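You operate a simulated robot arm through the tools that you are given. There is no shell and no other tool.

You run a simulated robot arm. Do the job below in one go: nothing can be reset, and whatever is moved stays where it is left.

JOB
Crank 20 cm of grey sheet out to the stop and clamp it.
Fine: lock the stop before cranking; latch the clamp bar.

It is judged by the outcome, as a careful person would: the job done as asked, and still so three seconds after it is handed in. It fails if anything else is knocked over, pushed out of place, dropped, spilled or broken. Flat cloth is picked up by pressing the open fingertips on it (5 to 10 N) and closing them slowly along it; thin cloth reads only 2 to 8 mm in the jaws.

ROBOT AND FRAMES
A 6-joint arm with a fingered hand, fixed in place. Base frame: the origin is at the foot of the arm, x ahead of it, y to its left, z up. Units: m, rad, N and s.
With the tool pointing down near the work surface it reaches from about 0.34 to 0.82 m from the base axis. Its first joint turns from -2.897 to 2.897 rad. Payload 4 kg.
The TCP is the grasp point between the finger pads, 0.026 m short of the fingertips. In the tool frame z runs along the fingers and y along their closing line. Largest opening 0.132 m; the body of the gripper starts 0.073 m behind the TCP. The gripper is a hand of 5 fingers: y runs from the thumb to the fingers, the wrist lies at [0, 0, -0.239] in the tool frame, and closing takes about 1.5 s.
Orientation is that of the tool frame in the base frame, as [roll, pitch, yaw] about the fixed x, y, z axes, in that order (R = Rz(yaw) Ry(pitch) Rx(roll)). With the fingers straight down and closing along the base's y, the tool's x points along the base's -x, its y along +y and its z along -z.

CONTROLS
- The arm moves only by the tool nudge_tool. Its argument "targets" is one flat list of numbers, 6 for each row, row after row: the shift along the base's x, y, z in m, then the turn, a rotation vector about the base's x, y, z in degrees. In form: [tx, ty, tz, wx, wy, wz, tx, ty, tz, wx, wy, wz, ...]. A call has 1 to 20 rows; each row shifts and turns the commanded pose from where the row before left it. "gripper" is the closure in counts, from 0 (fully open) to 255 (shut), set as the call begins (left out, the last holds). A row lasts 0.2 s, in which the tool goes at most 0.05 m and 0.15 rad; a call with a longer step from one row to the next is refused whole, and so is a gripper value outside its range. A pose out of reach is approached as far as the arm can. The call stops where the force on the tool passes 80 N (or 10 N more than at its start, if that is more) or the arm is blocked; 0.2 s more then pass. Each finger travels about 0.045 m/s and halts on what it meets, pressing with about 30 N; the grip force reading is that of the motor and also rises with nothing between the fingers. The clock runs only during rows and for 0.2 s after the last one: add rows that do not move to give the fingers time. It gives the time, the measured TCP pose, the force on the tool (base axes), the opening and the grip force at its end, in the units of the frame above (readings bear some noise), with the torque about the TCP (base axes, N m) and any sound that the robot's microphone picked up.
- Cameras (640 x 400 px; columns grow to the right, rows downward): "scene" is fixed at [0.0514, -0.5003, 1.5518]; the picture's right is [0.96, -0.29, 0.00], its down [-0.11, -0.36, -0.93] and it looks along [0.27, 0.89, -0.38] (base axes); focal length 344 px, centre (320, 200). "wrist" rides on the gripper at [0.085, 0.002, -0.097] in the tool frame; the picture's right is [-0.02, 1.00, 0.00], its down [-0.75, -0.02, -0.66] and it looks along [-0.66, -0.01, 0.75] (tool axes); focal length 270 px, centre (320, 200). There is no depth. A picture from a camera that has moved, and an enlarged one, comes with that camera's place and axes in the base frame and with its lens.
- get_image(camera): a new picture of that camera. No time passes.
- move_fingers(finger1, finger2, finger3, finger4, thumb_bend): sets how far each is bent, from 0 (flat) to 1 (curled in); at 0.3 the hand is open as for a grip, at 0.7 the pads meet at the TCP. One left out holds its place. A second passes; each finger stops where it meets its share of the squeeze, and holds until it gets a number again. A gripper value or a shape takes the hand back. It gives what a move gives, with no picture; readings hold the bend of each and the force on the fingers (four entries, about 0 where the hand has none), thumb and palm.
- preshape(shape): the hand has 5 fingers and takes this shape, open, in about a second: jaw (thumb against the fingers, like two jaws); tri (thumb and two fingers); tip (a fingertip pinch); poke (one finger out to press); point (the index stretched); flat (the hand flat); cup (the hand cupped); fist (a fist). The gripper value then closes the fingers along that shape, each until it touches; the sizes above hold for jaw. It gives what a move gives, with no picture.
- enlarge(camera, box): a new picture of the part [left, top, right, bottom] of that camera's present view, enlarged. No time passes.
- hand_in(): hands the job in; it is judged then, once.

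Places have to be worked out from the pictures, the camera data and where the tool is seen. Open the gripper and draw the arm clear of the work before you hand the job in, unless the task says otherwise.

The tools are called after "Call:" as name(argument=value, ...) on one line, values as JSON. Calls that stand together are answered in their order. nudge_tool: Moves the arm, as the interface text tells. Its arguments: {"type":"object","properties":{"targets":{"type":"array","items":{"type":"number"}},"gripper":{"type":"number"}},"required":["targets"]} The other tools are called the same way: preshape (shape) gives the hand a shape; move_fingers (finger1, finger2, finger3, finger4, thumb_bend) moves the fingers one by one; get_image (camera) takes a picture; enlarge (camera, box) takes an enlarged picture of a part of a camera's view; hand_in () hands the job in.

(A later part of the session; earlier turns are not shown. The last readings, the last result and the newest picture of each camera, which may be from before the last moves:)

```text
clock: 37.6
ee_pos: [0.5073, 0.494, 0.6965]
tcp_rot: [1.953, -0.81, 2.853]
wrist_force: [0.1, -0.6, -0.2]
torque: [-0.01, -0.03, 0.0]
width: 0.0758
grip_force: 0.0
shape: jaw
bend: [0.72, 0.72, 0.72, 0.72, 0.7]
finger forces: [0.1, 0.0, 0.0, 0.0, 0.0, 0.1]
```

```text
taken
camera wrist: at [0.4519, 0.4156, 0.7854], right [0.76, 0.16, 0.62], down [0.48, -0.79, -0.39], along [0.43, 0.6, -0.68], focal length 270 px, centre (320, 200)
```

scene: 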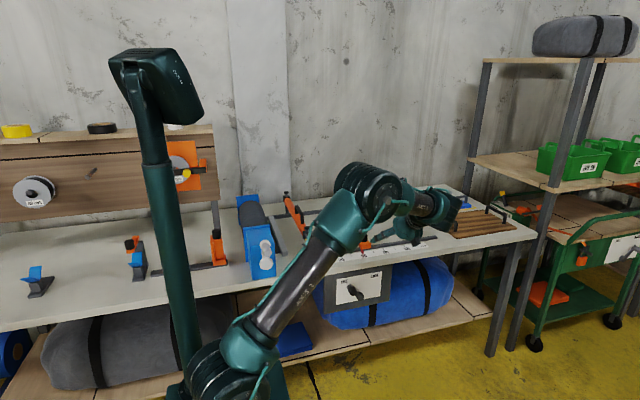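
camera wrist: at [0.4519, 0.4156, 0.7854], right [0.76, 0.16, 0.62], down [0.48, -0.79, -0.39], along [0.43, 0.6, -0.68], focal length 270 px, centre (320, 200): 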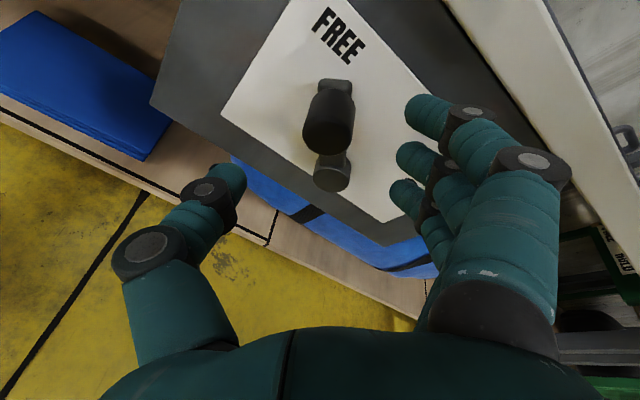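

Good pose. I advance 4.2 cm toward the panel so the knob lies between thumb and fingers.

Call:
nudge_tool(targets=[0, 0.021, 0, 0, 0, 0, 0, 0.021, 0, 0, 0, 0])

Call:
get_image(camera="wrist")

```text
clock: 38.2
ee_pos: [0.5065, 0.5357, 0.6985]
tcp_rot: [1.955, -0.809, 2.849]
wrist_force: [-0.1, -0.1, 0.3]
torque: [-0.03, 0.0, 0.03]
width: 0.0759
grip_force: 0.1
shape: jaw
bend: [0.72, 0.72, 0.72, 0.72, 0.7]
finger forces: [0.0, 0.0, 0.1, 0.0, 0.0, 0.0]
```

```text
taken
camera wrist: at [0.4508, 0.4575, 0.7859], right [0.76, 0.16, 0.62], down [0.48, -0.79, -0.39], along [0.43, 0.6, -0.68], focal length 270 px, centre (320, 200)
```

wrist: 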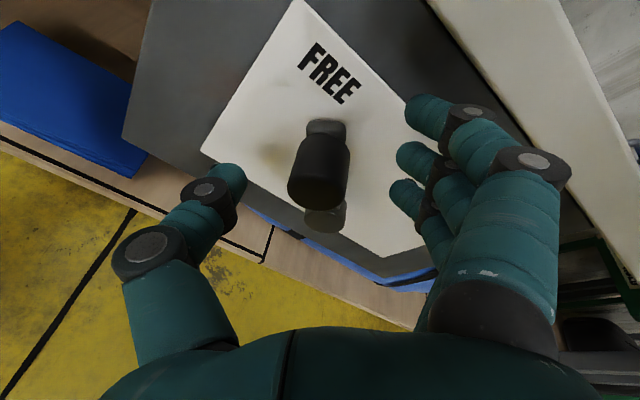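

The knob sits between thumb and fingers. I close the grip.

Call:
nudge_tool(targets=[0, 0.004, 0, 0, 0, 0, 0, 0, 0, 0, 0, 0, 0, 0, 0, 0, 0, 0, 0, 0, 0, 0, 0, 0, 0, 0, 0, 0, 0, 0, 0, 0, 0, 0, 0, 0, 0, 0, 0, 0, 0, 0], gripper=255)

Call:
get_image(camera="wrist")

```text
clock: 39.8
ee_pos: [0.5037, 0.5384, 0.6971]
tcp_rot: [1.956, -0.811, 2.851]
wrist_force: [-4.8, -0.3, -3.9]
torque: [0.08, 0.1, -0.15]
width: 0.0123
grip_force: 29.7
shape: jaw
bend: [0.67, 0.72, 0.72, 0.67, 0.7]
finger forces: [0.0, 9.6, 10.3, 0.0, 24.9, 0.0]
```

```text
taken
camera wrist: at [0.4498, 0.4615, 0.7848], right [0.77, 0.16, 0.62], down [0.48, -0.79, -0.39], along [0.43, 0.59, -0.68], focal length 270 px, centre (320, 200)
```

wrist: 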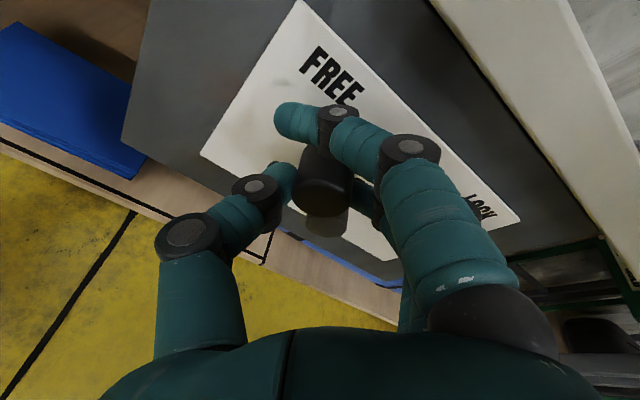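

The knob is gripped (30 N). I follow the arc around the pivot, rotating with the lever, for the first half.

Call:
nudge_tool(targets=[0.0074, 0, 0.0058, 0, 8, 0, 0.0081, 0, 0.0047, 0, 8, 0, 0.0087, 0, 0.0035, 0, 8, 0, 0.0091, 0, 0.0023, 0, 8, 0, 0.0094, 0, 0.0009, 0, 8, 0])

Call:
get_image(camera="wrist")

```text
clock: 41.0
ee_pos: [0.5494, 0.5398, 0.7137]
tcp_rot: [3.129, -1.366, 1.751]
wrist_force: [0.2, -11.9, -19.3]
torque: [-0.34, -0.04, -0.3]
width: 0.0119
grip_force: 30.5
shape: jaw
bend: [0.67, 0.72, 0.72, 0.67, 0.71]
finger forces: [0.1, 9.8, 16.3, 0.0, 21.0, 0.1]
```

```text
taken
camera wrist: at [0.5632, 0.4622, 0.8168], right [0.99, 0.16, -0.02], down [0.12, -0.79, -0.6], along [-0.11, 0.59, -0.8], focal length 270 px, centre (320, 200)
```

wrist: 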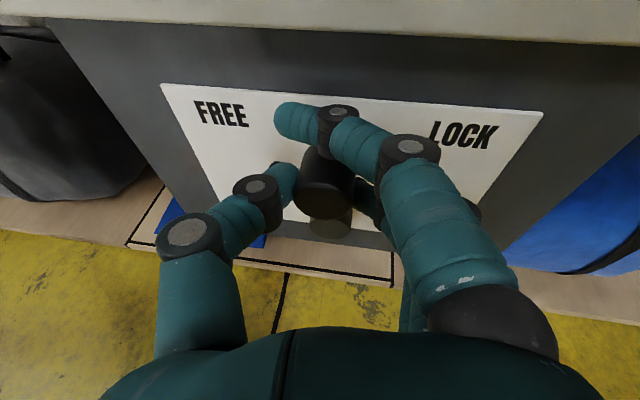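

The lever has followed to vertical. I continue the second half to LOCK, with a slightly tighter radius.

Call:
nudge_tool(targets=[0.0092, 0, -0.001, 0, 8, 0, 0.009, 0, -0.0022, 0, 8, 0, 0.0087, 0, -0.0033, 0, 8, 0, 0.0082, 0, -0.0045, 0, 8, 0, 0.0075, 0, -0.0055, 0, 8, 0, 0.005, 0, -0.0045, 0, 6, 0])

Call:
get_image(camera="wrist")

```text
clock: 42.4
ee_pos: [0.572, 0.551, 0.6945]
tcp_rot: [-1.618, -0.781, 0.288]
wrist_force: [3.3, -4.9, 5.8]
torque: [0.17, -0.02, -0.37]
width: 0.0091
grip_force: 30.0
shape: jaw
bend: [0.67, 0.71, 0.74, 0.67, 0.74]
finger forces: [5.3, 13.6, 0.0, 0.1, 14.3, 0.0]
out of reach, approached as far as the arm can: row 5, 6
```

```text
taken
camera wrist: at [0.6547, 0.4731, 0.7576], right [0.67, 0.15, -0.72], down [-0.36, -0.79, -0.5], along [-0.65, 0.59, -0.48], focal length 270 px, centre (320, 200)
```

wrist: 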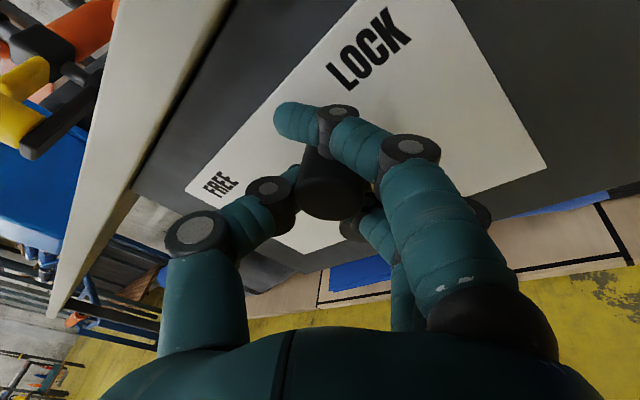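

The reach limit stopped it short (lever about halfway between vertical and LOCK). I continue moving right while rolling back a bit to stay in reach.

Call:
nudge_tool(targets=[0.004, -0.004, 0.004, 0, -8, 0, 0.007, 0, -0.002, 0, -8, 0, 0.008, 0, -0.004, 0, -4, 0, 0.008, 0, -0.006, 0, 0, 0])

Call:
get_image(camera="wrist")

```text
clock: 43.4
ee_pos: [0.5856, 0.5447, 0.6912]
tcp_rot: [-1.839, -1.106, 0.491]
wrist_force: [-46.8, 40.0, -44.9]
torque: [-0.37, 0.76, 0.53]
width: 0.0056
grip_force: 30.4
shape: jaw
bend: [0.67, 0.65, 0.71, 0.67, 0.71]
finger forces: [0.1, 13.0, 48.1, 0.1, 16.3, 0.0]
out of reach, approached as far as the arm can: row 4
```

```text
taken
camera wrist: at [0.645, 0.4682, 0.7779], right [0.88, 0.17, -0.45], down [-0.15, -0.8, -0.59], along [-0.46, 0.58, -0.67], focal length 270 px, centre (320, 200)
```

wrist: 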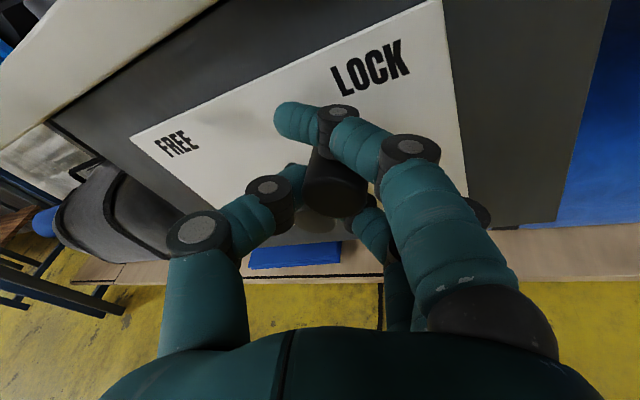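

The knob computes to about (0.592, ·, 0.69), which is essentially the LOCK position; forces are mostly radial. I open the grip to look.

Call:
nudge_tool(targets=[0, 0, -0.004, 0, 0, 0, 0, 0, 0, 0, 0, 0, 0, 0, 0, 0, 0, 0, 0, 0, 0, 0, 0, 0, 0, 0, 0, 0, 0, 0, 0, 0, 0, 0, 0, 0, 0, 0, 0, 0, 0, 0], gripper=60)

Call:
nudge_tool(targets=[0, -0.03, 0, 0, 0, 0, 0, -0.03, 0, 0, 0, 0, 0, -0.03, 0, 0, 0, 0])

Call:
get_image(camera="wrist")

```text
clock: 45.0
ee_pos: [0.5929, 0.5375, 0.6926]
tcp_rot: [-1.826, -1.114, 0.467]
wrist_force: [0.0, -0.2, -0.3]
torque: [0.03, -0.03, -0.02]
width: 0.1006
grip_force: 0.1
shape: jaw
bend: [0.63, 0.63, 0.63, 0.63, 0.58]
finger forces: [0.1, 0.0, 0.0, 0.0, 0.0, 0.1]
```

```text
clock: 45.8
ee_pos: [0.5833, 0.4612, 0.6927]
tcp_rot: [-1.87, -1.11, 0.49]
wrist_force: [-0.1, 0.1, 0.6]
torque: [-0.02, 0.0, -0.02]
width: 0.1007
grip_force: 0.1
shape: jaw
bend: [0.63, 0.63, 0.63, 0.63, 0.58]
finger forces: [0.0, 0.0, 0.0, 0.0, 0.1, 0.0]
out of reach, approached as far as the arm can: row 2, 3
```

```text
taken
camera wrist: at [0.6398, 0.3846, 0.7808], right [0.89, 0.14, -0.44], down [-0.16, -0.8, -0.58], along [-0.43, 0.59, -0.68], focal length 270 px, centre (320, 200)
```

wrist: 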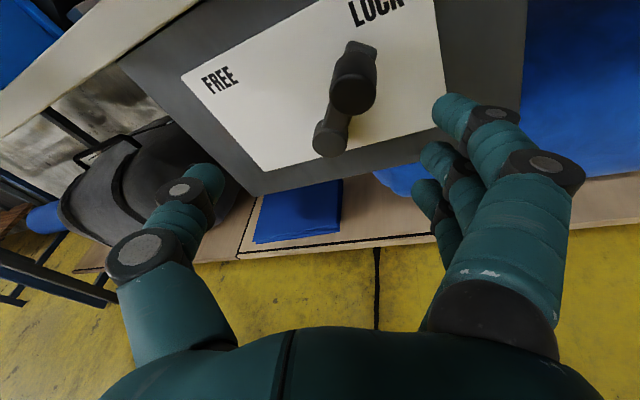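

I roll the hand level again to compare the lever's angle with the original LOCK picture.

Call:
nudge_tool(targets=[0, 0, 0, 0, -8, 0, 0, 0, 0, 0, -8, 0, 0, 0, 0, 0, -8, 0, 0, 0, 0, 0, -2, 0], gripper=0)

Call:
get_image(camera="wrist")

```text
clock: 46.8
ee_pos: [0.5818, 0.4622, 0.6927]
tcp_rot: [3.101, -1.368, 1.776]
wrist_force: [-0.3, 0.9, 0.3]
torque: [0.04, -0.01, 0.01]
width: 0.1318
grip_force: 0.1
shape: jaw
bend: [0.3, 0.3, 0.3, 0.3, 0.3]
finger forces: [0.1, 0.1, 0.0, 0.1, 0.0, 0.1]
```

```text
taken
camera wrist: at [0.5971, 0.3849, 0.7957], right [0.99, 0.16, -0.01], down [0.12, -0.79, -0.6], along [-0.11, 0.59, -0.8], focal length 270 px, centre (320, 200)
```

wrist: 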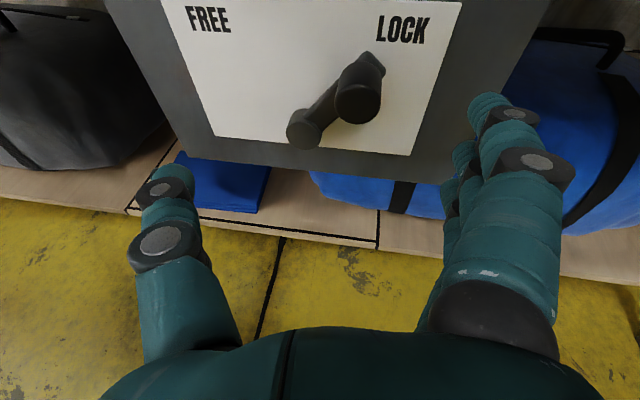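

The arm tip of the lever is back at (0.600, 0.710), matching the original LOCK position, so the stop is locked. Next I rise, correct the yaw and tilt, and travel toward the crank handle at about (0.172, 0.50, 0.97).

Call:
nudge_tool(targets=[0, 0, 0.04, -4, 0, -3, 0, 0, 0.045, -4, 0, -3, 0, 0, 0.045, -4, 0, -3, 0, 0, 0.045, -4, 0, 0, 0, 0, 0.045, -4, 0, 0, 0, 0, 0.045, -4, 0, 0, 0, 0, 0.045, -4, 0, 0, 0, 0, 0.045, -3, 0, 0, -0.03, 0, 0.02, 0, 0, 0, -0.04, 0, 0, 0, 0, 0])

Call:
get_image(camera="wrist")

Call:
enlarge(camera="scene", box=[310, 220, 450, 310])

```text
clock: 49.0
ee_pos: [0.511, 0.465, 1.0661]
tcp_rot: [-3.118, -0.828, 1.559]
wrist_force: [-0.3, 0.4, 0.0]
torque: [0.01, -0.01, -0.03]
width: 0.1318
grip_force: 0.1
shape: jaw
bend: [0.3, 0.3, 0.3, 0.3, 0.3]
finger forces: [0.0, 0.1, 0.1, 0.0, 0.0, 0.0]
```

```text
taken
camera wrist: at [0.5148, 0.4498, 1.1941], right [1.0, -0.01, -0.03], down [-0.01, -0.99, -0.11], along [-0.03, 0.11, -0.99], focal length 270 px, centre (320, 200)
```

wrist: 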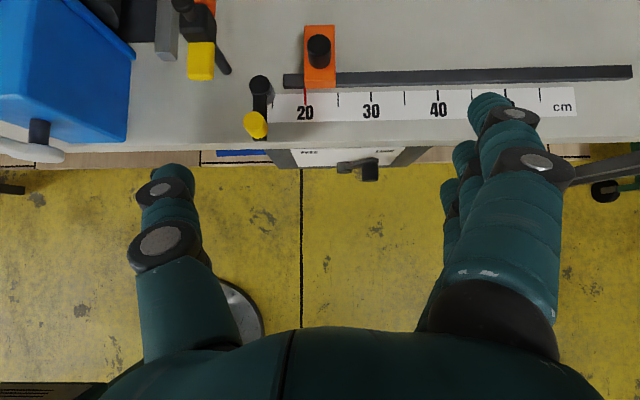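

```text
4.44 times, centred on (380, 265) of scene
camera zoom: at [0.0514, -0.5003, 1.5518], right [0.96, -0.29, 0.0], down [-0.11, -0.36, -0.93], along [0.27, 0.89, -0.38], focal length 1530 px, centre (53, -89)
```

zoom: 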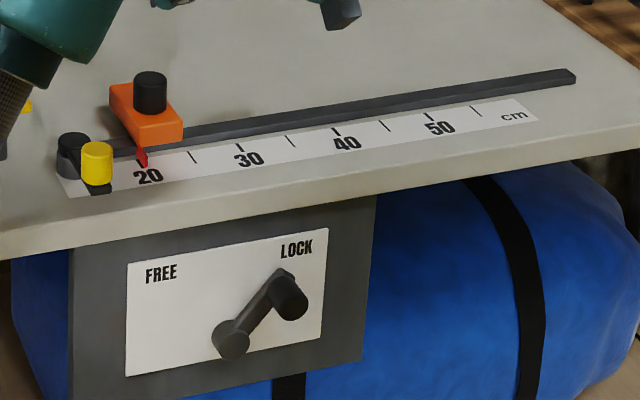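

The stop is at 20 and the lever is at LOCK exactly as originally. Now I travel left to the crank.

Call:
nudge_tool(targets=[-0.0375, -0.006, 0, 0, 0, 0, -0.0375, -0.006, 0, 0, 0, 0, -0.0375, -0.006, 0, 0, 0, 0, -0.0375, -0.006, 0, 0, 0, 0, -0.0375, -0.006, 0, 0, 0, 0, -0.0375, -0.006, 0, 0, 0, 0, -0.0375, -0.006, 0, 0, 0, 0, -0.0375, -0.006, 0, 0, 0, 0, -0.0375, -0.006, 0, 0, 0, 0])

Call:
get_image(camera="wrist")

Call:
get_image(camera="scene")

```text
clock: 51.0
ee_pos: [0.1739, 0.4088, 1.0683]
tcp_rot: [-3.12, -0.824, 1.559]
wrist_force: [-0.1, 0.8, -0.3]
torque: [0.01, -0.03, -0.01]
width: 0.1318
grip_force: 0.0
shape: jaw
bend: [0.3, 0.3, 0.3, 0.3, 0.3]
finger forces: [0.0, 0.1, 0.0, 0.0, 0.1, 0.0]
```

```text
taken
camera wrist: at [0.178, 0.3941, 1.1972], right [1.0, -0.01, -0.03], down [-0.01, -0.99, -0.11], along [-0.03, 0.11, -0.99], focal length 270 px, centre (320, 200)
```

wrist: 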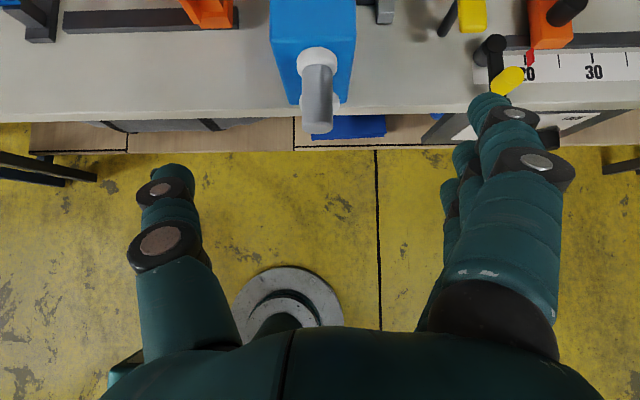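

```text
taken
```

scene: 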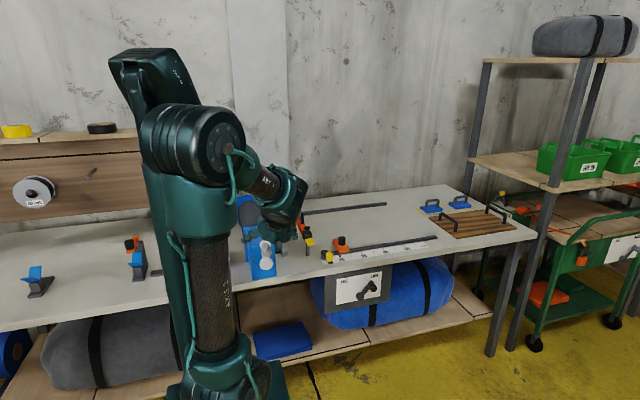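

The pose is reachable and the handle is at x≈0.171, running y 0.49–0.53 at z≈0.97. I approach it diagonally with the open hand.

Call:
nudge_tool(targets=[-0.001, 0.022, -0.028, 0, 0, 0, -0.001, 0.022, -0.028, 0, 0, 0, -0.001, 0.022, -0.028, 0, 0, 0])

Call:
get_image(camera="wrist")

```text
clock: 51.8
ee_pos: [0.1727, 0.4739, 0.9837]
tcp_rot: [-3.12, -0.827, 1.561]
wrist_force: [-0.7, -0.5, 0.3]
torque: [0.02, 0.04, -0.03]
width: 0.132
grip_force: 0.1
shape: jaw
bend: [0.3, 0.3, 0.3, 0.3, 0.3]
finger forces: [0.0, 0.0, 0.0, 0.1, 0.0, 0.1]
```

```text
taken
camera wrist: at [0.1766, 0.4595, 1.1114], right [1.0, -0.01, -0.03], down [-0.01, -0.99, -0.11], along [-0.03, 0.11, -0.99], focal length 270 px, centre (320, 200)
```

wrist: 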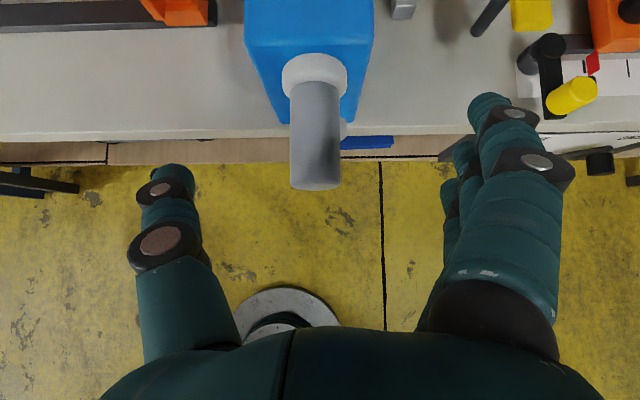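

The handle is about 27 mm thick, from y≈0.487 to 0.535 at (x 0.170, z 0.966). I move the TCP onto it and close the grip.

Call:
nudge_tool(targets=[-0.0025, 0.016, -0.016, 0, 0, 0, 0, 0, 0, 0, 0, 0])

Call:
nudge_tool(targets=[0, 0, 0, 0, 0, 0, 0, 0, 0, 0, 0, 0, 0, 0, 0, 0, 0, 0, 0, 0, 0, 0, 0, 0, 0, 0, 0, 0, 0, 0, 0, 0, 0, 0, 0, 0, 0, 0, 0, 0, 0, 0, 0, 0, 0, 0, 0, 0, 0, 0, 0, 0, 0, 0], gripper=255)

Call:
get_image(camera="wrist")

```text
clock: 52.4
ee_pos: [0.1703, 0.4909, 0.9678]
tcp_rot: [-3.122, -0.827, 1.559]
wrist_force: [-0.4, 0.3, -0.5]
torque: [0.0, 0.01, 0.0]
width: 0.1319
grip_force: 0.0
shape: jaw
bend: [0.3, 0.3, 0.3, 0.3, 0.3]
finger forces: [0.0, 0.0, 0.0, 0.0, 0.0, 0.0]
```

```text
clock: 54.4
ee_pos: [0.1711, 0.4901, 0.9677]
tcp_rot: [-3.122, -0.827, 1.561]
wrist_force: [-1.8, 0.6, -1.5]
torque: [0.28, 0.03, -0.35]
width: 0.0116
grip_force: 30.1
shape: jaw
bend: [0.71, 0.73, 0.7, 0.67, 0.7]
finger forces: [13.1, 7.4, 6.4, 0.1, 25.8, 0.0]
```

```text
taken
camera wrist: at [0.1743, 0.4756, 1.0962], right [1.0, -0.01, -0.03], down [-0.01, -0.99, -0.11], along [-0.03, 0.11, -0.99], focal length 270 px, centre (320, 200)
```

wrist: 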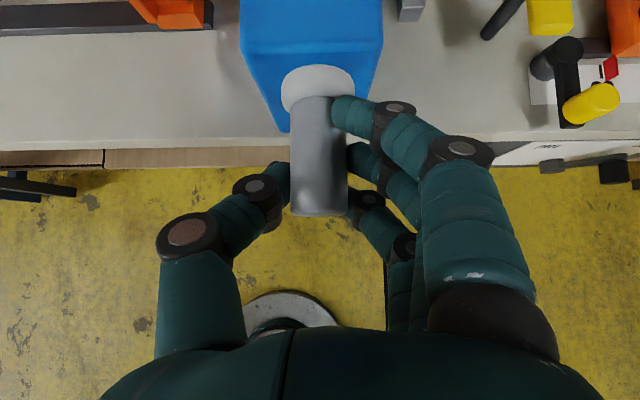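

Firm grip with three fingers and thumb. The sheet leaves the roll from its underside toward +x, so I try counter-clockwise (top toward −x): a first 30°, watching forces.

Call:
nudge_tool(targets=[-0.0141, 0, -0.0012, 0, 0, 0, -0.0136, 0, -0.0037, 0, 0, 0, -0.0128, 0, -0.006, 0, 0, 0])

Call:
get_image(camera="wrist")

Call:
enlarge(camera="scene", box=[230, 190, 330, 290])

```text
clock: 55.1
ee_pos: [0.1539, 0.4916, 0.9662]
tcp_rot: [3.123, -0.84, 1.566]
wrist_force: [38.0, -19.6, 9.7]
torque: [0.8, -0.23, -1.34]
width: 0.0129
grip_force: 30.0
shape: jaw
bend: [0.69, 0.69, 0.66, 0.67, 0.75]
finger forces: [28.2, 16.4, 21.0, 0.0, 13.9, 0.0]
stopped in row 3: the force on the tool passed its limit at 87 N (the readings are from after the stop); the commanded pose is now the measured one
```

```text
taken
camera wrist: at [0.1528, 0.4752, 1.0937], right [1.0, -0.04, 0.0], down [-0.04, -0.99, -0.12], along [0.0, 0.12, -0.99], focal length 270 px, centre (320, 200)
```

wrist: 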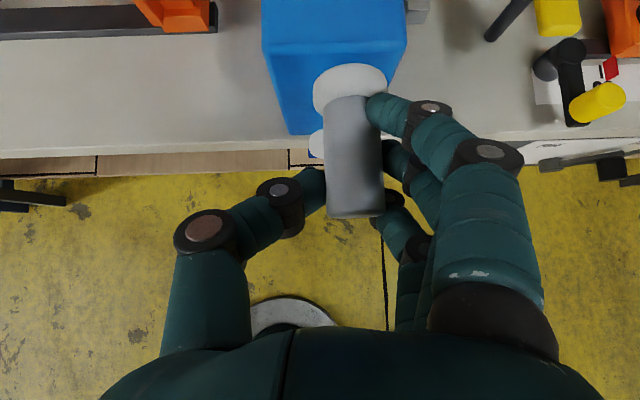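

```text
4.00 times, centred on (280, 240) of scene
camera zoom: at [0.0514, -0.5003, 1.5518], right [0.96, -0.29, 0.0], down [-0.11, -0.36, -0.93], along [0.27, 0.89, -0.38], focal length 1376 px, centre (480, 40)
```

zoom: 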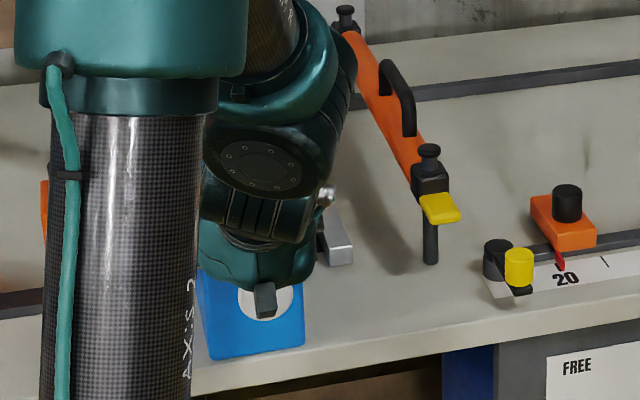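

It resisted at 87 N after a small wobble, so counter-clockwise is the wrong way (or blocked). I relax back and try clockwise.

Call:
nudge_tool(targets=[0.009, 0, 0.001, 0, 0, 0, 0.009, 0, 0.001, 0, 0, 0, 0.0141, 0, -0.0012, 0, 0, 0, 0.0136, 0, -0.0037, 0, 0, 0])

Call:
get_image(camera="wrist")

```text
clock: 56.1
ee_pos: [0.1909, 0.4898, 0.9605]
tcp_rot: [3.14, -0.836, 1.565]
wrist_force: [-16.7, 7.0, -21.5]
torque: [-0.02, 0.65, -0.15]
width: 0.0103
grip_force: 30.2
shape: jaw
bend: [0.69, 0.71, 0.68, 0.67, 0.72]
finger forces: [8.9, 7.7, 17.3, 0.0, 26.7, 0.0]
```

```text
taken
camera wrist: at [0.1922, 0.4752, 1.0891], right [1.0, -0.02, -0.02], down [-0.02, -0.99, -0.12], along [-0.01, 0.12, -0.99], focal length 270 px, centre (320, 200)
```

wrist: 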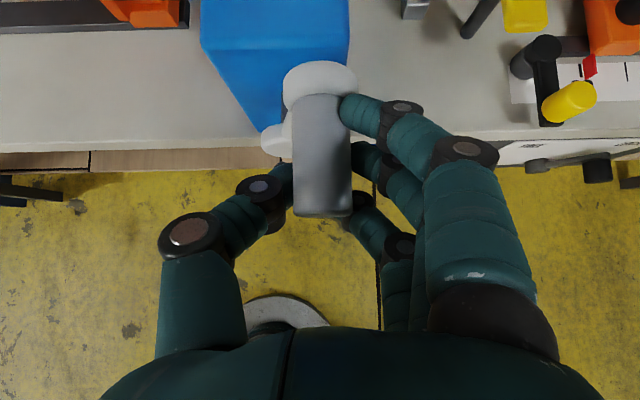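

Clockwise turns freely (handle moved right of its pivot). I continue clockwise in 10° steps and check forces for centre and radius.

Call:
nudge_tool(targets=[0.0132, 0, -0.005, 0, 0, 0, 0.0122, 0, -0.0072, 0, 0, 0, 0.0109, 0, -0.009, 0, 0, 0, 0.0091, 0, -0.0105, 0, 0, 0])

Call:
get_image(camera="wrist")

```text
clock: 57.1
ee_pos: [0.2379, 0.4923, 0.93]
tcp_rot: [3.138, -0.838, 1.566]
wrist_force: [-29.6, -3.8, -13.5]
torque: [-0.1, 0.33, 0.16]
width: 0.0109
grip_force: 29.8
shape: jaw
bend: [0.71, 0.73, 0.71, 0.67, 0.71]
finger forces: [4.8, 3.9, 7.6, 0.1, 31.0, 0.0]
```

```text
taken
camera wrist: at [0.2391, 0.4758, 1.058], right [1.0, -0.02, -0.01], down [-0.02, -0.99, -0.12], along [-0.01, 0.12, -0.99], focal length 270 px, centre (320, 200)
```

wrist: 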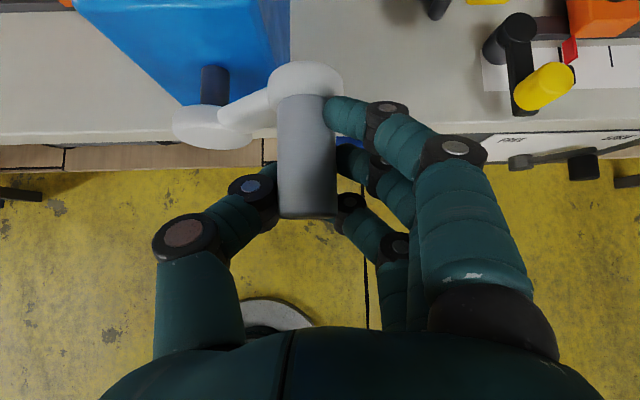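

Clockwise is working with mostly radial force, so I trim the radius slightly and continue another 60°.

Call:
nudge_tool(targets=[0.0047, 0, -0.013, 0, 0, 0, 0.0045, 0, -0.013, 0, 0, 0, 0.0022, 0, -0.0136, 0, 0, 0, -0.0002, 0, -0.0138, 0, 0, 0, -0.0026, 0, -0.0135, 0, 0, 0, -0.0049, 0, -0.0129, 0, 0, 0])

Call:
get_image(camera="wrist")

```text
clock: 58.5
ee_pos: [0.2443, 0.4913, 0.8525]
tcp_rot: [3.13, -0.839, 1.564]
wrist_force: [5.4, 0.6, -0.7]
torque: [0.05, 0.07, -0.55]
width: 0.0061
grip_force: 29.5
shape: jaw
bend: [0.7, 0.75, 0.71, 0.67, 0.75]
finger forces: [11.3, 1.2, 0.1, 0.0, 6.1, 0.0]
```

```text
taken
camera wrist: at [0.2453, 0.4749, 0.9811], right [1.0, -0.03, -0.01], down [-0.03, -0.99, -0.12], along [-0.01, 0.12, -0.99], focal length 270 px, centre (320, 200)
```

wrist: 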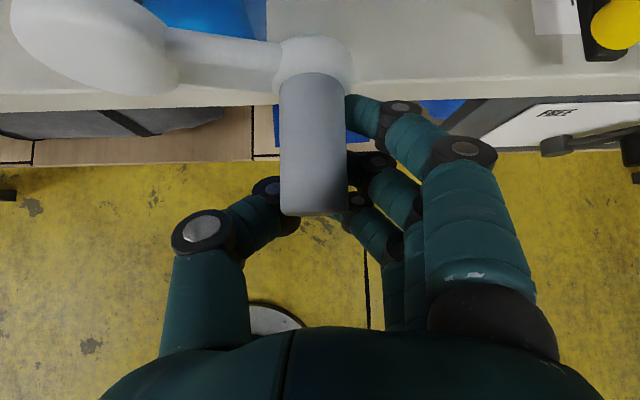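

The handle slipped up in the grip on the down-stroke: a fingertip pinch can't carry the vertical force. I'll let go and regrasp with the hand pointing straight down, the handle deep in the palm with fingers wrapped round it. First open and back away.

Call:
nudge_tool(targets=[0, 0, 0, 0, 0, 0, 0, 0, 0, 0, 0, 0, 0, 0, 0, 0, 0, 0, 0, 0, 0, 0, 0, 0, 0, 0, 0, 0, 0, 0, 0, 0, 0, 0, 0, 0, 0, 0, 0, 0, 0, 0, 0, -0.02, 0.02, 0, 0, 0, 0, -0.02, 0.025, 0, 0, 0, 0, -0.02, 0.03, 0, 0, 0, 0, -0.01, 0.04, 0, 0, 0, 0, 0, 0.04, 0, 0, 0, 0, 0, 0.04, 0, 0, 0], gripper=0)

Call:
get_image(camera="wrist")

```text
clock: 61.3
ee_pos: [0.2447, 0.424, 1.0466]
tcp_rot: [3.136, -0.839, 1.563]
wrist_force: [-0.4, -0.4, 0.0]
torque: [0.03, 0.01, -0.03]
width: 0.1316
grip_force: 0.0
shape: jaw
bend: [0.3, 0.3, 0.3, 0.3, 0.3]
finger forces: [0.0, 0.0, 0.0, 0.0, 0.0, 0.0]
```

```text
taken
camera wrist: at [0.2459, 0.4086, 1.1753], right [1.0, -0.02, -0.01], down [-0.03, -0.99, -0.12], along [-0.01, 0.12, -0.99], focal length 270 px, centre (320, 200)
```

wrist: 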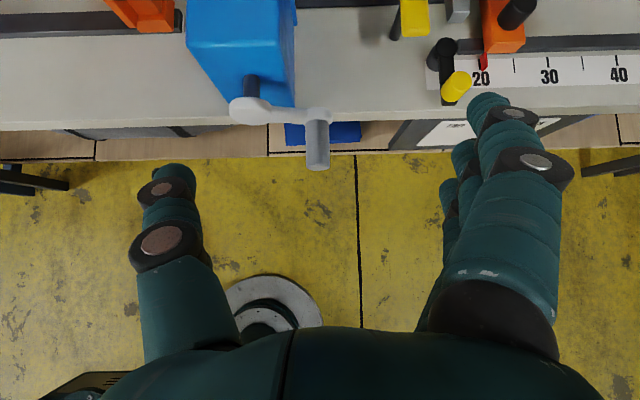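

The crank is now roughly horizontal to the right (handle about (0.240, 0.51, 0.885)), pivot about (0.169, ·, 0.885). I turn the tool straight down at a safe height.

Call:
nudge_tool(targets=[0, 0, 0.01, -8, 0, 0, 0, 0, 0.01, -8, 0, 0, 0, 0, 0.01, -8, 0, 0, 0, 0, 0.01, -8, 0, 0, 0, 0, 0.01, -8, 0, 0, 0, 0, 0.01, -8, 0, 0, 0, 0, 0, 0, 0, 8.2, 0, 0, 0, 0, 0, 8.2, 0, 0, 0, 0, 0, 8.2, 0, 0, 0, 0, 0, 8.2, 0, 0, 0, 0, 0, 8.2, 0, 0, 0, 0, 0, 8.2, 0, 0, 0, 0, 0, 8.2, 0, 0, 0, 0, 0, 8.2, 0, 0, 0, 0, 0, 8.2, 0, 0, 0, 0, 0, 8.2, 0, 0, 0, 0, 0, 8.2])

Call:
nudge_tool(targets=[0, 0, 0, 0, 0, 8.2, 0, 0, 0, 0, 0, 8.2, 0, 0, 0, 0, 0, 8.2, 0, 0, 0, 0, 0, 8.2, 0, 0, 0, 0, 0, 8.2, 0, 0, 0, 0, 0, 8.2, 0, 0, 0, 0, 0, 8.2, 0, 0, 0, 0, 0, 8.2, 0, 0, 0, 0, 0, 8.2, 0, 0, 0, 0, 0, 8.2, 0, 0, 0, 0, 0, 7.6])

Call:
get_image(camera="wrist")

```text
clock: 64.9
ee_pos: [0.2423, 0.422, 1.1047]
tcp_rot: [3.13, -0.001, -3.141]
wrist_force: [-0.3, -1.0, 0.5]
torque: [-0.01, 0.0, -0.01]
width: 0.1319
grip_force: 0.0
shape: jaw
bend: [0.3, 0.3, 0.3, 0.3, 0.3]
finger forces: [0.0, 0.1, 0.0, 0.0, 0.0, 0.0]
```

```text
clock: 67.3
ee_pos: [0.2408, 0.4218, 1.1055]
tcp_rot: [3.132, -0.002, -1.576]
wrist_force: [-0.3, 0.3, 0.3]
torque: [0.02, 0.03, 0.01]
width: 0.1321
grip_force: 0.0
shape: jaw
bend: [0.3, 0.3, 0.3, 0.3, 0.3]
finger forces: [0.0, 0.0, 0.0, 0.0, 0.0, 0.1]
```

```text
taken
camera wrist: at [0.2404, 0.337, 1.2029], right [-1.0, 0.03, 0.01], down [0.03, 0.75, 0.66], along [0.01, 0.66, -0.75], focal length 270 px, centre (320, 200)
```

wrist: 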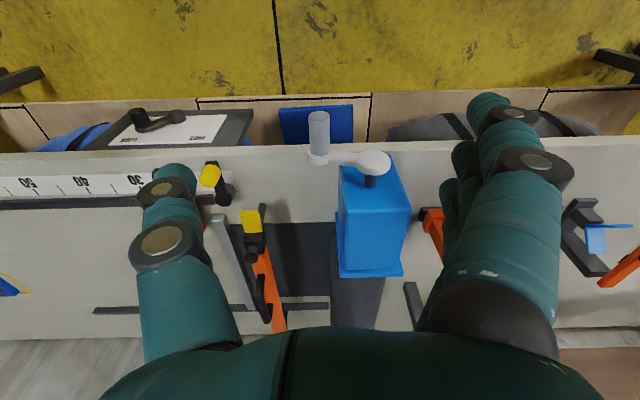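

The light grey leading bar of the sheet has moved out past the clamp bar, so clockwise feeds the sheet out. I zoom in to measure.

Call:
enlarge(camera="wrist", box=[100, 130, 420, 330])

Call:
enlarge(camera="scene", box=[230, 180, 390, 280])

```text
2.00 times, centred on (260, 230) of wrist
camera zoom: at [0.2404, 0.337, 1.2029], right [-1.0, 0.03, 0.01], down [0.03, 0.75, 0.66], along [0.01, 0.66, -0.75], focal length 541 px, centre (440, 140)
```

zoom: 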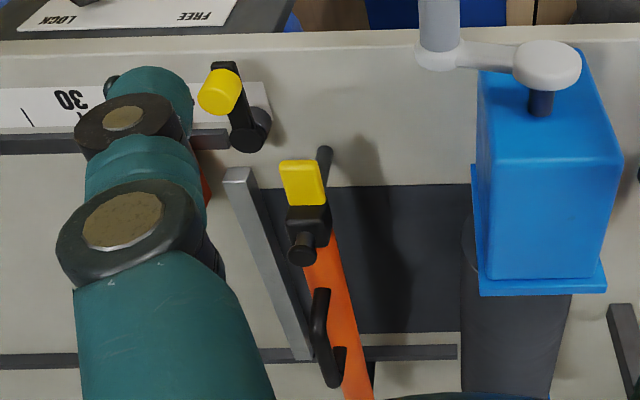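

```text
4.00 times, centred on (310, 230) of scene
camera zoom: at [0.0514, -0.5003, 1.5518], right [0.96, -0.29, 0.0], down [-0.11, -0.36, -0.93], along [0.27, 0.89, -0.38], focal length 1376 px, centre (360, 80)
```

zoom: 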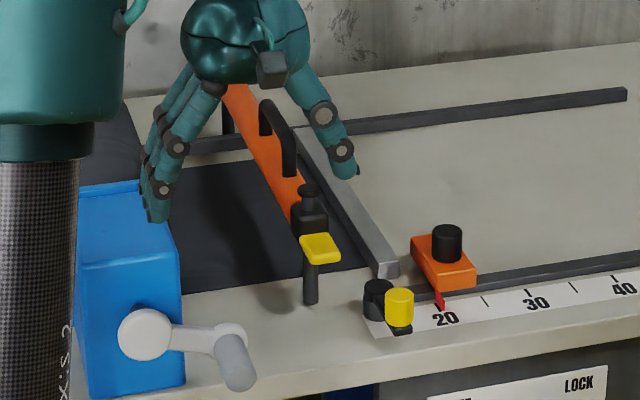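

The crank's ~100° moved the sheet's leading bar from x≈0.28 to ≈0.46; the stop face is at 0.482, so only about 2 cm (≈12°) more is needed. The handle is now just below horizontal on the right, so a gentle downward press finishes it. I make a fist for pressing.

Call:
preshape(shape="fist")

Call:
get_image(camera="wrist")

Call:
enlarge(camera="scene", box=[230, 150, 390, 290])

```text
clock: 68.2
ee_pos: [0.2415, 0.4221, 1.1063]
tcp_rot: [3.131, -0.003, -1.579]
wrist_force: [0.3, 0.1, -0.3]
torque: [0.0, -0.03, 0.0]
width: 0.0001
grip_force: 0.1
shape: fist
bend: [1.0, 0.89, 0.89, 1.0, 0.54]
finger forces: [0.0, 0.1, 0.1, 0.0, 0.0, 0.0]
```

```text
taken
camera wrist: at [0.2401, 0.3369, 1.2029], right [-1.0, 0.03, 0.01], down [0.03, 0.75, 0.66], along [0.01, 0.66, -0.75], focal length 270 px, centre (320, 200)
```

wrist: 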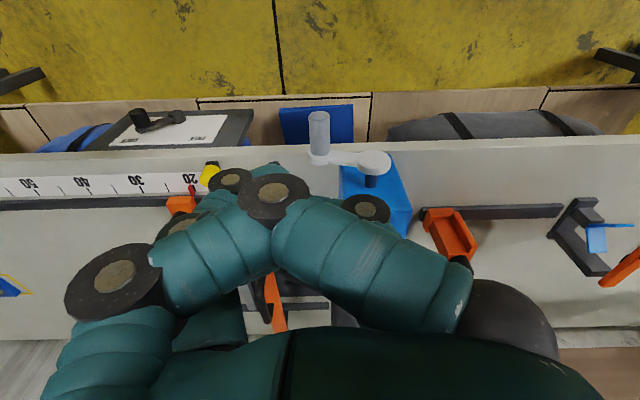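

```text
2.86 times, centred on (310, 220) of scene
camera zoom: at [0.0514, -0.5003, 1.5518], right [0.96, -0.29, 0.0], down [-0.11, -0.36, -0.93], along [0.27, 0.89, -0.38], focal length 983 px, centre (349, 143)
```

zoom: 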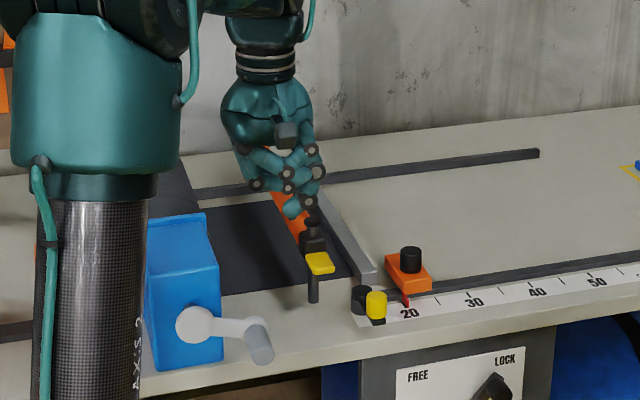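

The fist's underside is about at TCP height, offset slightly to +x. I move above the handle and descend carefully.

Call:
nudge_tool(targets=[-0.006, 0.029, -0.03, 0, 0, 0, -0.006, 0.029, -0.03, 0, 0, 0, 0, 0, -0.04, 0, 0, 0, 0, 0, -0.04, 0, 0, 0, 0, 0, -0.02, 0, 0, 0])

Call:
get_image(camera="wrist")

Call:
enlarge(camera="scene", box=[230, 180, 390, 290])

```text
clock: 69.4
ee_pos: [0.229, 0.4805, 0.9449]
tcp_rot: [3.131, 0.001, -1.579]
wrist_force: [-0.4, -0.1, -0.8]
torque: [0.02, 0.02, 0.02]
width: 0.0
grip_force: 0.1
shape: fist
bend: [1.0, 0.9, 0.91, 1.0, 0.54]
finger forces: [0.0, 0.0, 0.0, 0.0, 0.1, 0.0]
```

```text
taken
camera wrist: at [0.2273, 0.3946, 1.0426], right [-1.0, 0.03, 0.01], down [0.03, 0.75, 0.66], along [0.01, 0.66, -0.75], focal length 270 px, centre (320, 200)
```

wrist: 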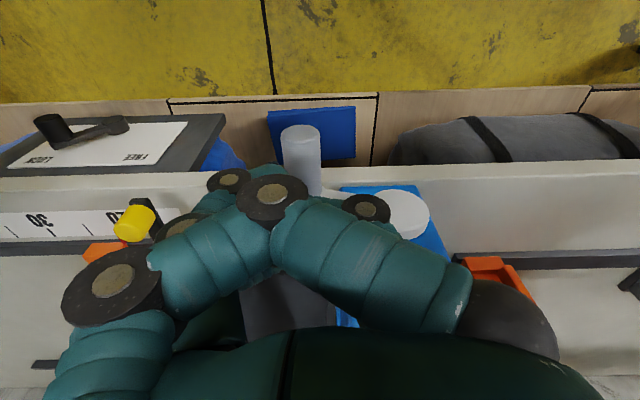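

```text
3.64 times, centred on (310, 235) of scene
camera zoom: at [0.0514, -0.5003, 1.5518], right [0.96, -0.29, 0.0], down [-0.11, -0.36, -0.93], along [0.27, 0.89, -0.38], focal length 1251 px, centre (356, 73)
```

zoom: 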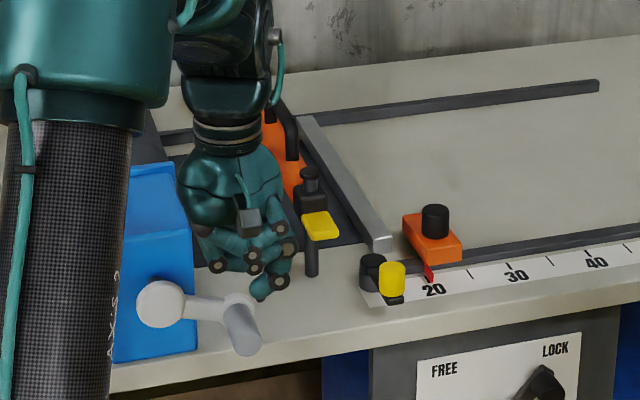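

The lowest knuckles are at about (0.257, ·, 0.919); I shift 17 mm left to centre them over the handle and descend to contact in small steps.

Call:
nudge_tool(targets=[-0.017, 0.002, 0, 0, 0, 0, 0, 0, -0.01, 0, 0, 0, 0, 0, -0.01, 0, 0, 0, 0, 0, -0.008, 0, 0, 0, 0, 0, -0.006, 0, 0, 0])

Call:
enlarge(camera="scene", box=[230, 180, 390, 290])

```text
clock: 70.6
ee_pos: [0.2128, 0.4829, 0.91]
tcp_rot: [3.131, -0.002, -1.576]
wrist_force: [0.0, 0.0, 0.4]
torque: [0.03, -0.02, 0.0]
width: 0.0001
grip_force: 0.1
shape: fist
bend: [1.0, 0.92, 0.94, 1.0, 0.54]
finger forces: [0.1, 0.0, 0.1, 0.1, 0.0, 0.0]
```

```text
3.64 times, centred on (310, 235) of scene
camera zoom: at [0.0514, -0.5003, 1.5518], right [0.96, -0.29, 0.0], down [-0.11, -0.36, -0.93], along [0.27, 0.89, -0.38], focal length 1251 px, centre (356, 73)
```

zoom: 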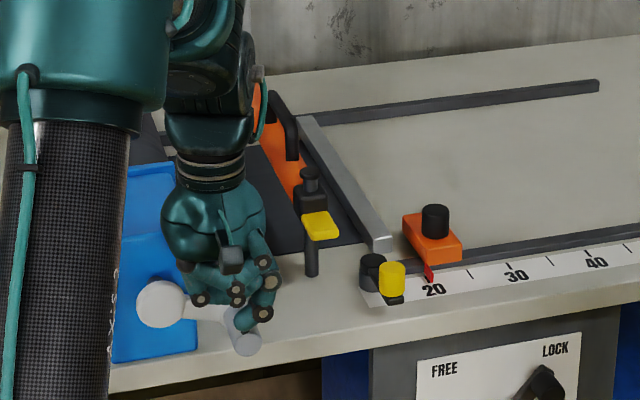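

No contact yet. I keep going down in small steps until force appears.

Call:
nudge_tool(targets=[0, 0, -0.006, 0, 0, 0, 0, 0, -0.006, 0, 0, 0])

Call:
get_image(camera="wrist")

```text
clock: 71.2
ee_pos: [0.2132, 0.4836, 0.9]
tcp_rot: [3.131, -0.002, -1.579]
wrist_force: [0.1, 0.1, 0.1]
torque: [0.0, 0.0, 0.02]
width: 0.0
grip_force: 0.1
shape: fist
bend: [1.0, 0.94, 0.95, 1.0, 0.55]
finger forces: [0.1, 0.0, 0.0, 0.0, 0.4, 0.0]
```

```text
taken
camera wrist: at [0.2116, 0.3981, 0.9967], right [-1.0, 0.03, 0.01], down [0.03, 0.75, 0.66], along [0.01, 0.66, -0.75], focal length 270 px, centre (320, 200)
```

wrist: 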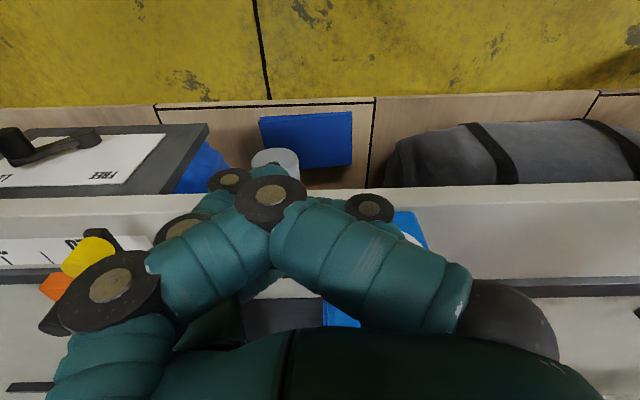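

Light thumb contact starts. Continue pressing down in small steps.

Call:
nudge_tool(targets=[0, 0, -0.005, 0, 0, 0, 0, 0, -0.005, 0, 0, 0, 0, 0, -0.005, 0, 0, 0])

Call:
enlarge(camera="scene", box=[230, 180, 390, 290])

```text
clock: 72.0
ee_pos: [0.2143, 0.4837, 0.885]
tcp_rot: [3.133, 0.004, -1.579]
wrist_force: [4.6, 0.7, 28.3]
torque: [0.0, -0.54, 0.02]
width: 0.0
grip_force: 0.1
shape: fist
bend: [1.0, 0.96, 0.97, 1.0, 0.61]
finger forces: [0.1, 0.1, 0.0, 0.0, 27.1, 0.0]
```

```text
3.64 times, centred on (310, 235) of scene
camera zoom: at [0.0514, -0.5003, 1.5518], right [0.96, -0.29, 0.0], down [-0.11, -0.36, -0.93], along [0.27, 0.89, -0.38], focal length 1251 px, centre (356, 73)
```

zoom: 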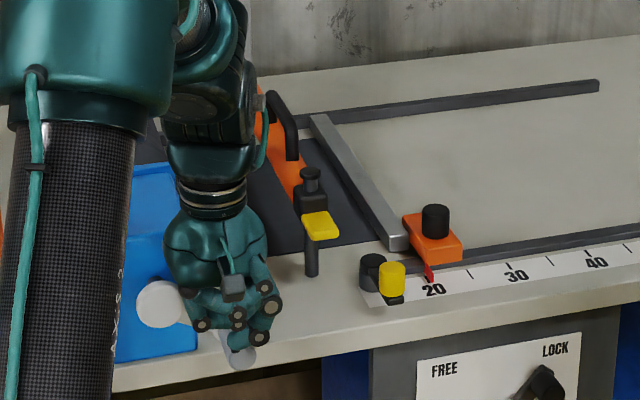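

The press works: the leading bar has advanced nearly to the stop. I look closely at the gap.

Call:
enlarge(camera="scene", box=[305, 220, 365, 260])

```text
10.00 times, centred on (335, 240) of scene
camera zoom: at [0.0514, -0.5003, 1.5518], right [0.96, -0.29, 0.0], down [-0.11, -0.36, -0.93], along [0.27, 0.89, -0.38], focal length 3441 px, centre (170, -200)
```

zoom: 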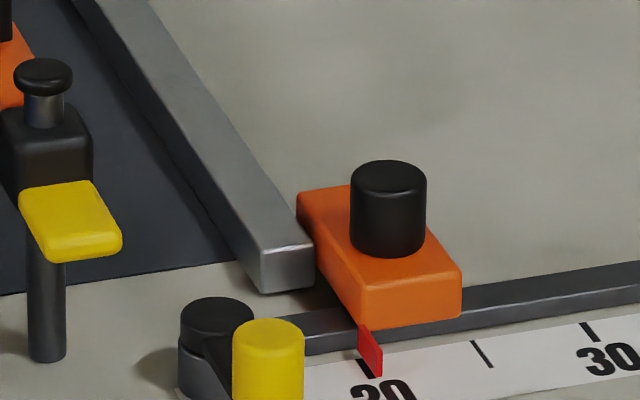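

Bar and stop nearly touch. One more small press, watching the force for the hard stop.

Call:
nudge_tool(targets=[0, 0, -0.003, 0, 0, 0])

Call:
enlarge(camera="scene", box=[305, 220, 365, 260])

```text
clock: 72.4
ee_pos: [0.211, 0.4822, 0.8828]
tcp_rot: [3.13, -0.001, -1.577]
wrist_force: [0.0, -0.1, 36.2]
torque: [0.07, -0.77, 0.04]
width: 0.0
grip_force: 0.2
shape: fist
bend: [1.0, 0.97, 0.98, 1.0, 0.63]
finger forces: [0.0, 0.1, 0.0, 0.0, 35.1, 0.0]
```

```text
10.00 times, centred on (335, 240) of scene
camera zoom: at [0.0514, -0.5003, 1.5518], right [0.96, -0.29, 0.0], down [-0.11, -0.36, -0.93], along [0.27, 0.89, -0.38], focal length 3441 px, centre (170, -200)
```

zoom: 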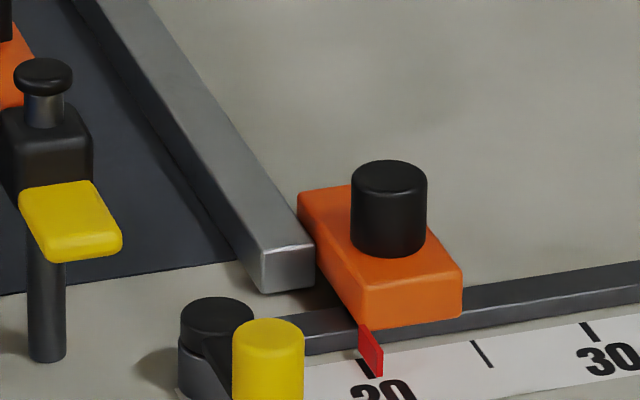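

The force rises (28→36 N) while the bar does not move: it's against the stop. I lift the fist away and inspect the contact from above before clamping.

Call:
nudge_tool(targets=[0, 0, -0.003, 0, 0, 0])

Call:
enlarge(camera="scene", box=[305, 220, 365, 260])

Call:
nudge_tool(targets=[0, 0, 0.02, 0, 0, 0, 0, 0, 0.04, 0, 0, 0, 0, -0.01, 0.04, 0, 0, 0, 0.02, 0, 0.04, 0, 0, 0, 0.03, 0, 0.04, 0, 0, 0, 0.04, 0, 0.03, 0, 0, 0])

Call:
preshape(shape="jaw")

Call:
get_image(camera="wrist")

```text
clock: 72.8
ee_pos: [0.213, 0.4821, 0.8798]
tcp_rot: [3.134, -0.001, -1.581]
wrist_force: [5.2, -12.3, 56.2]
torque: [-0.1, -1.23, -0.2]
width: 0.0
grip_force: 0.0
shape: fist
bend: [1.0, 0.99, 0.99, 1.0, 0.64]
finger forces: [0.0, 0.0, 0.1, 0.0, 57.2, 0.0]
```

```text
10.00 times, centred on (335, 240) of scene
camera zoom: at [0.0514, -0.5003, 1.5518], right [0.96, -0.29, 0.0], down [-0.11, -0.36, -0.93], along [0.27, 0.89, -0.38], focal length 3441 px, centre (170, -200)
```

zoom: 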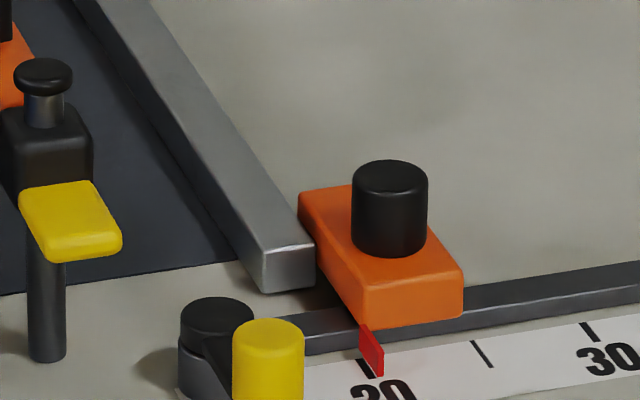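

```text
clock: 74.2
ee_pos: [0.3007, 0.4743, 1.0884]
tcp_rot: [3.131, 0.0, -1.579]
wrist_force: [-0.2, 0.9, -1.0]
torque: [0.01, -0.01, 0.03]
width: 0.0
grip_force: 0.1
shape: fist
bend: [1.0, 1.0, 1.0, 1.0, 0.55]
finger forces: [0.0, 0.0, 0.1, 0.0, 0.0, 0.0]
```

```text
clock: 75.1
ee_pos: [0.3, 0.4742, 1.0882]
tcp_rot: [3.13, -0.001, -1.577]
wrist_force: [0.3, 0.4, 0.6]
torque: [-0.03, 0.01, -0.02]
width: 0.1319
grip_force: 0.1
shape: jaw
bend: [0.3, 0.3, 0.3, 0.3, 0.3]
finger forces: [0.0, 0.0, 0.0, 0.0, 0.0, 0.0]
```

```text
taken
camera wrist: at [0.2992, 0.3887, 1.1859], right [-1.0, 0.03, 0.01], down [0.03, 0.75, 0.66], along [0.01, 0.66, -0.75], focal length 270 px, centre (320, 200)
```

wrist: 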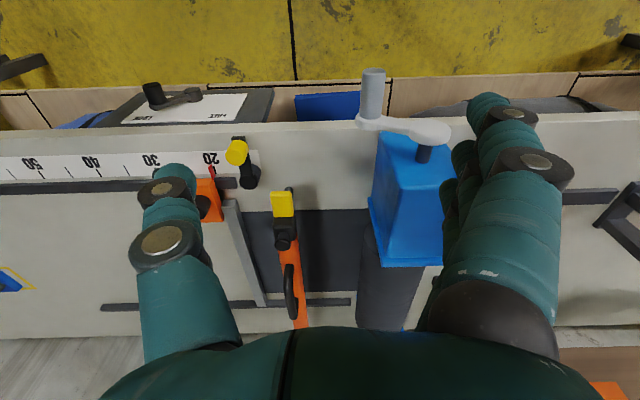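

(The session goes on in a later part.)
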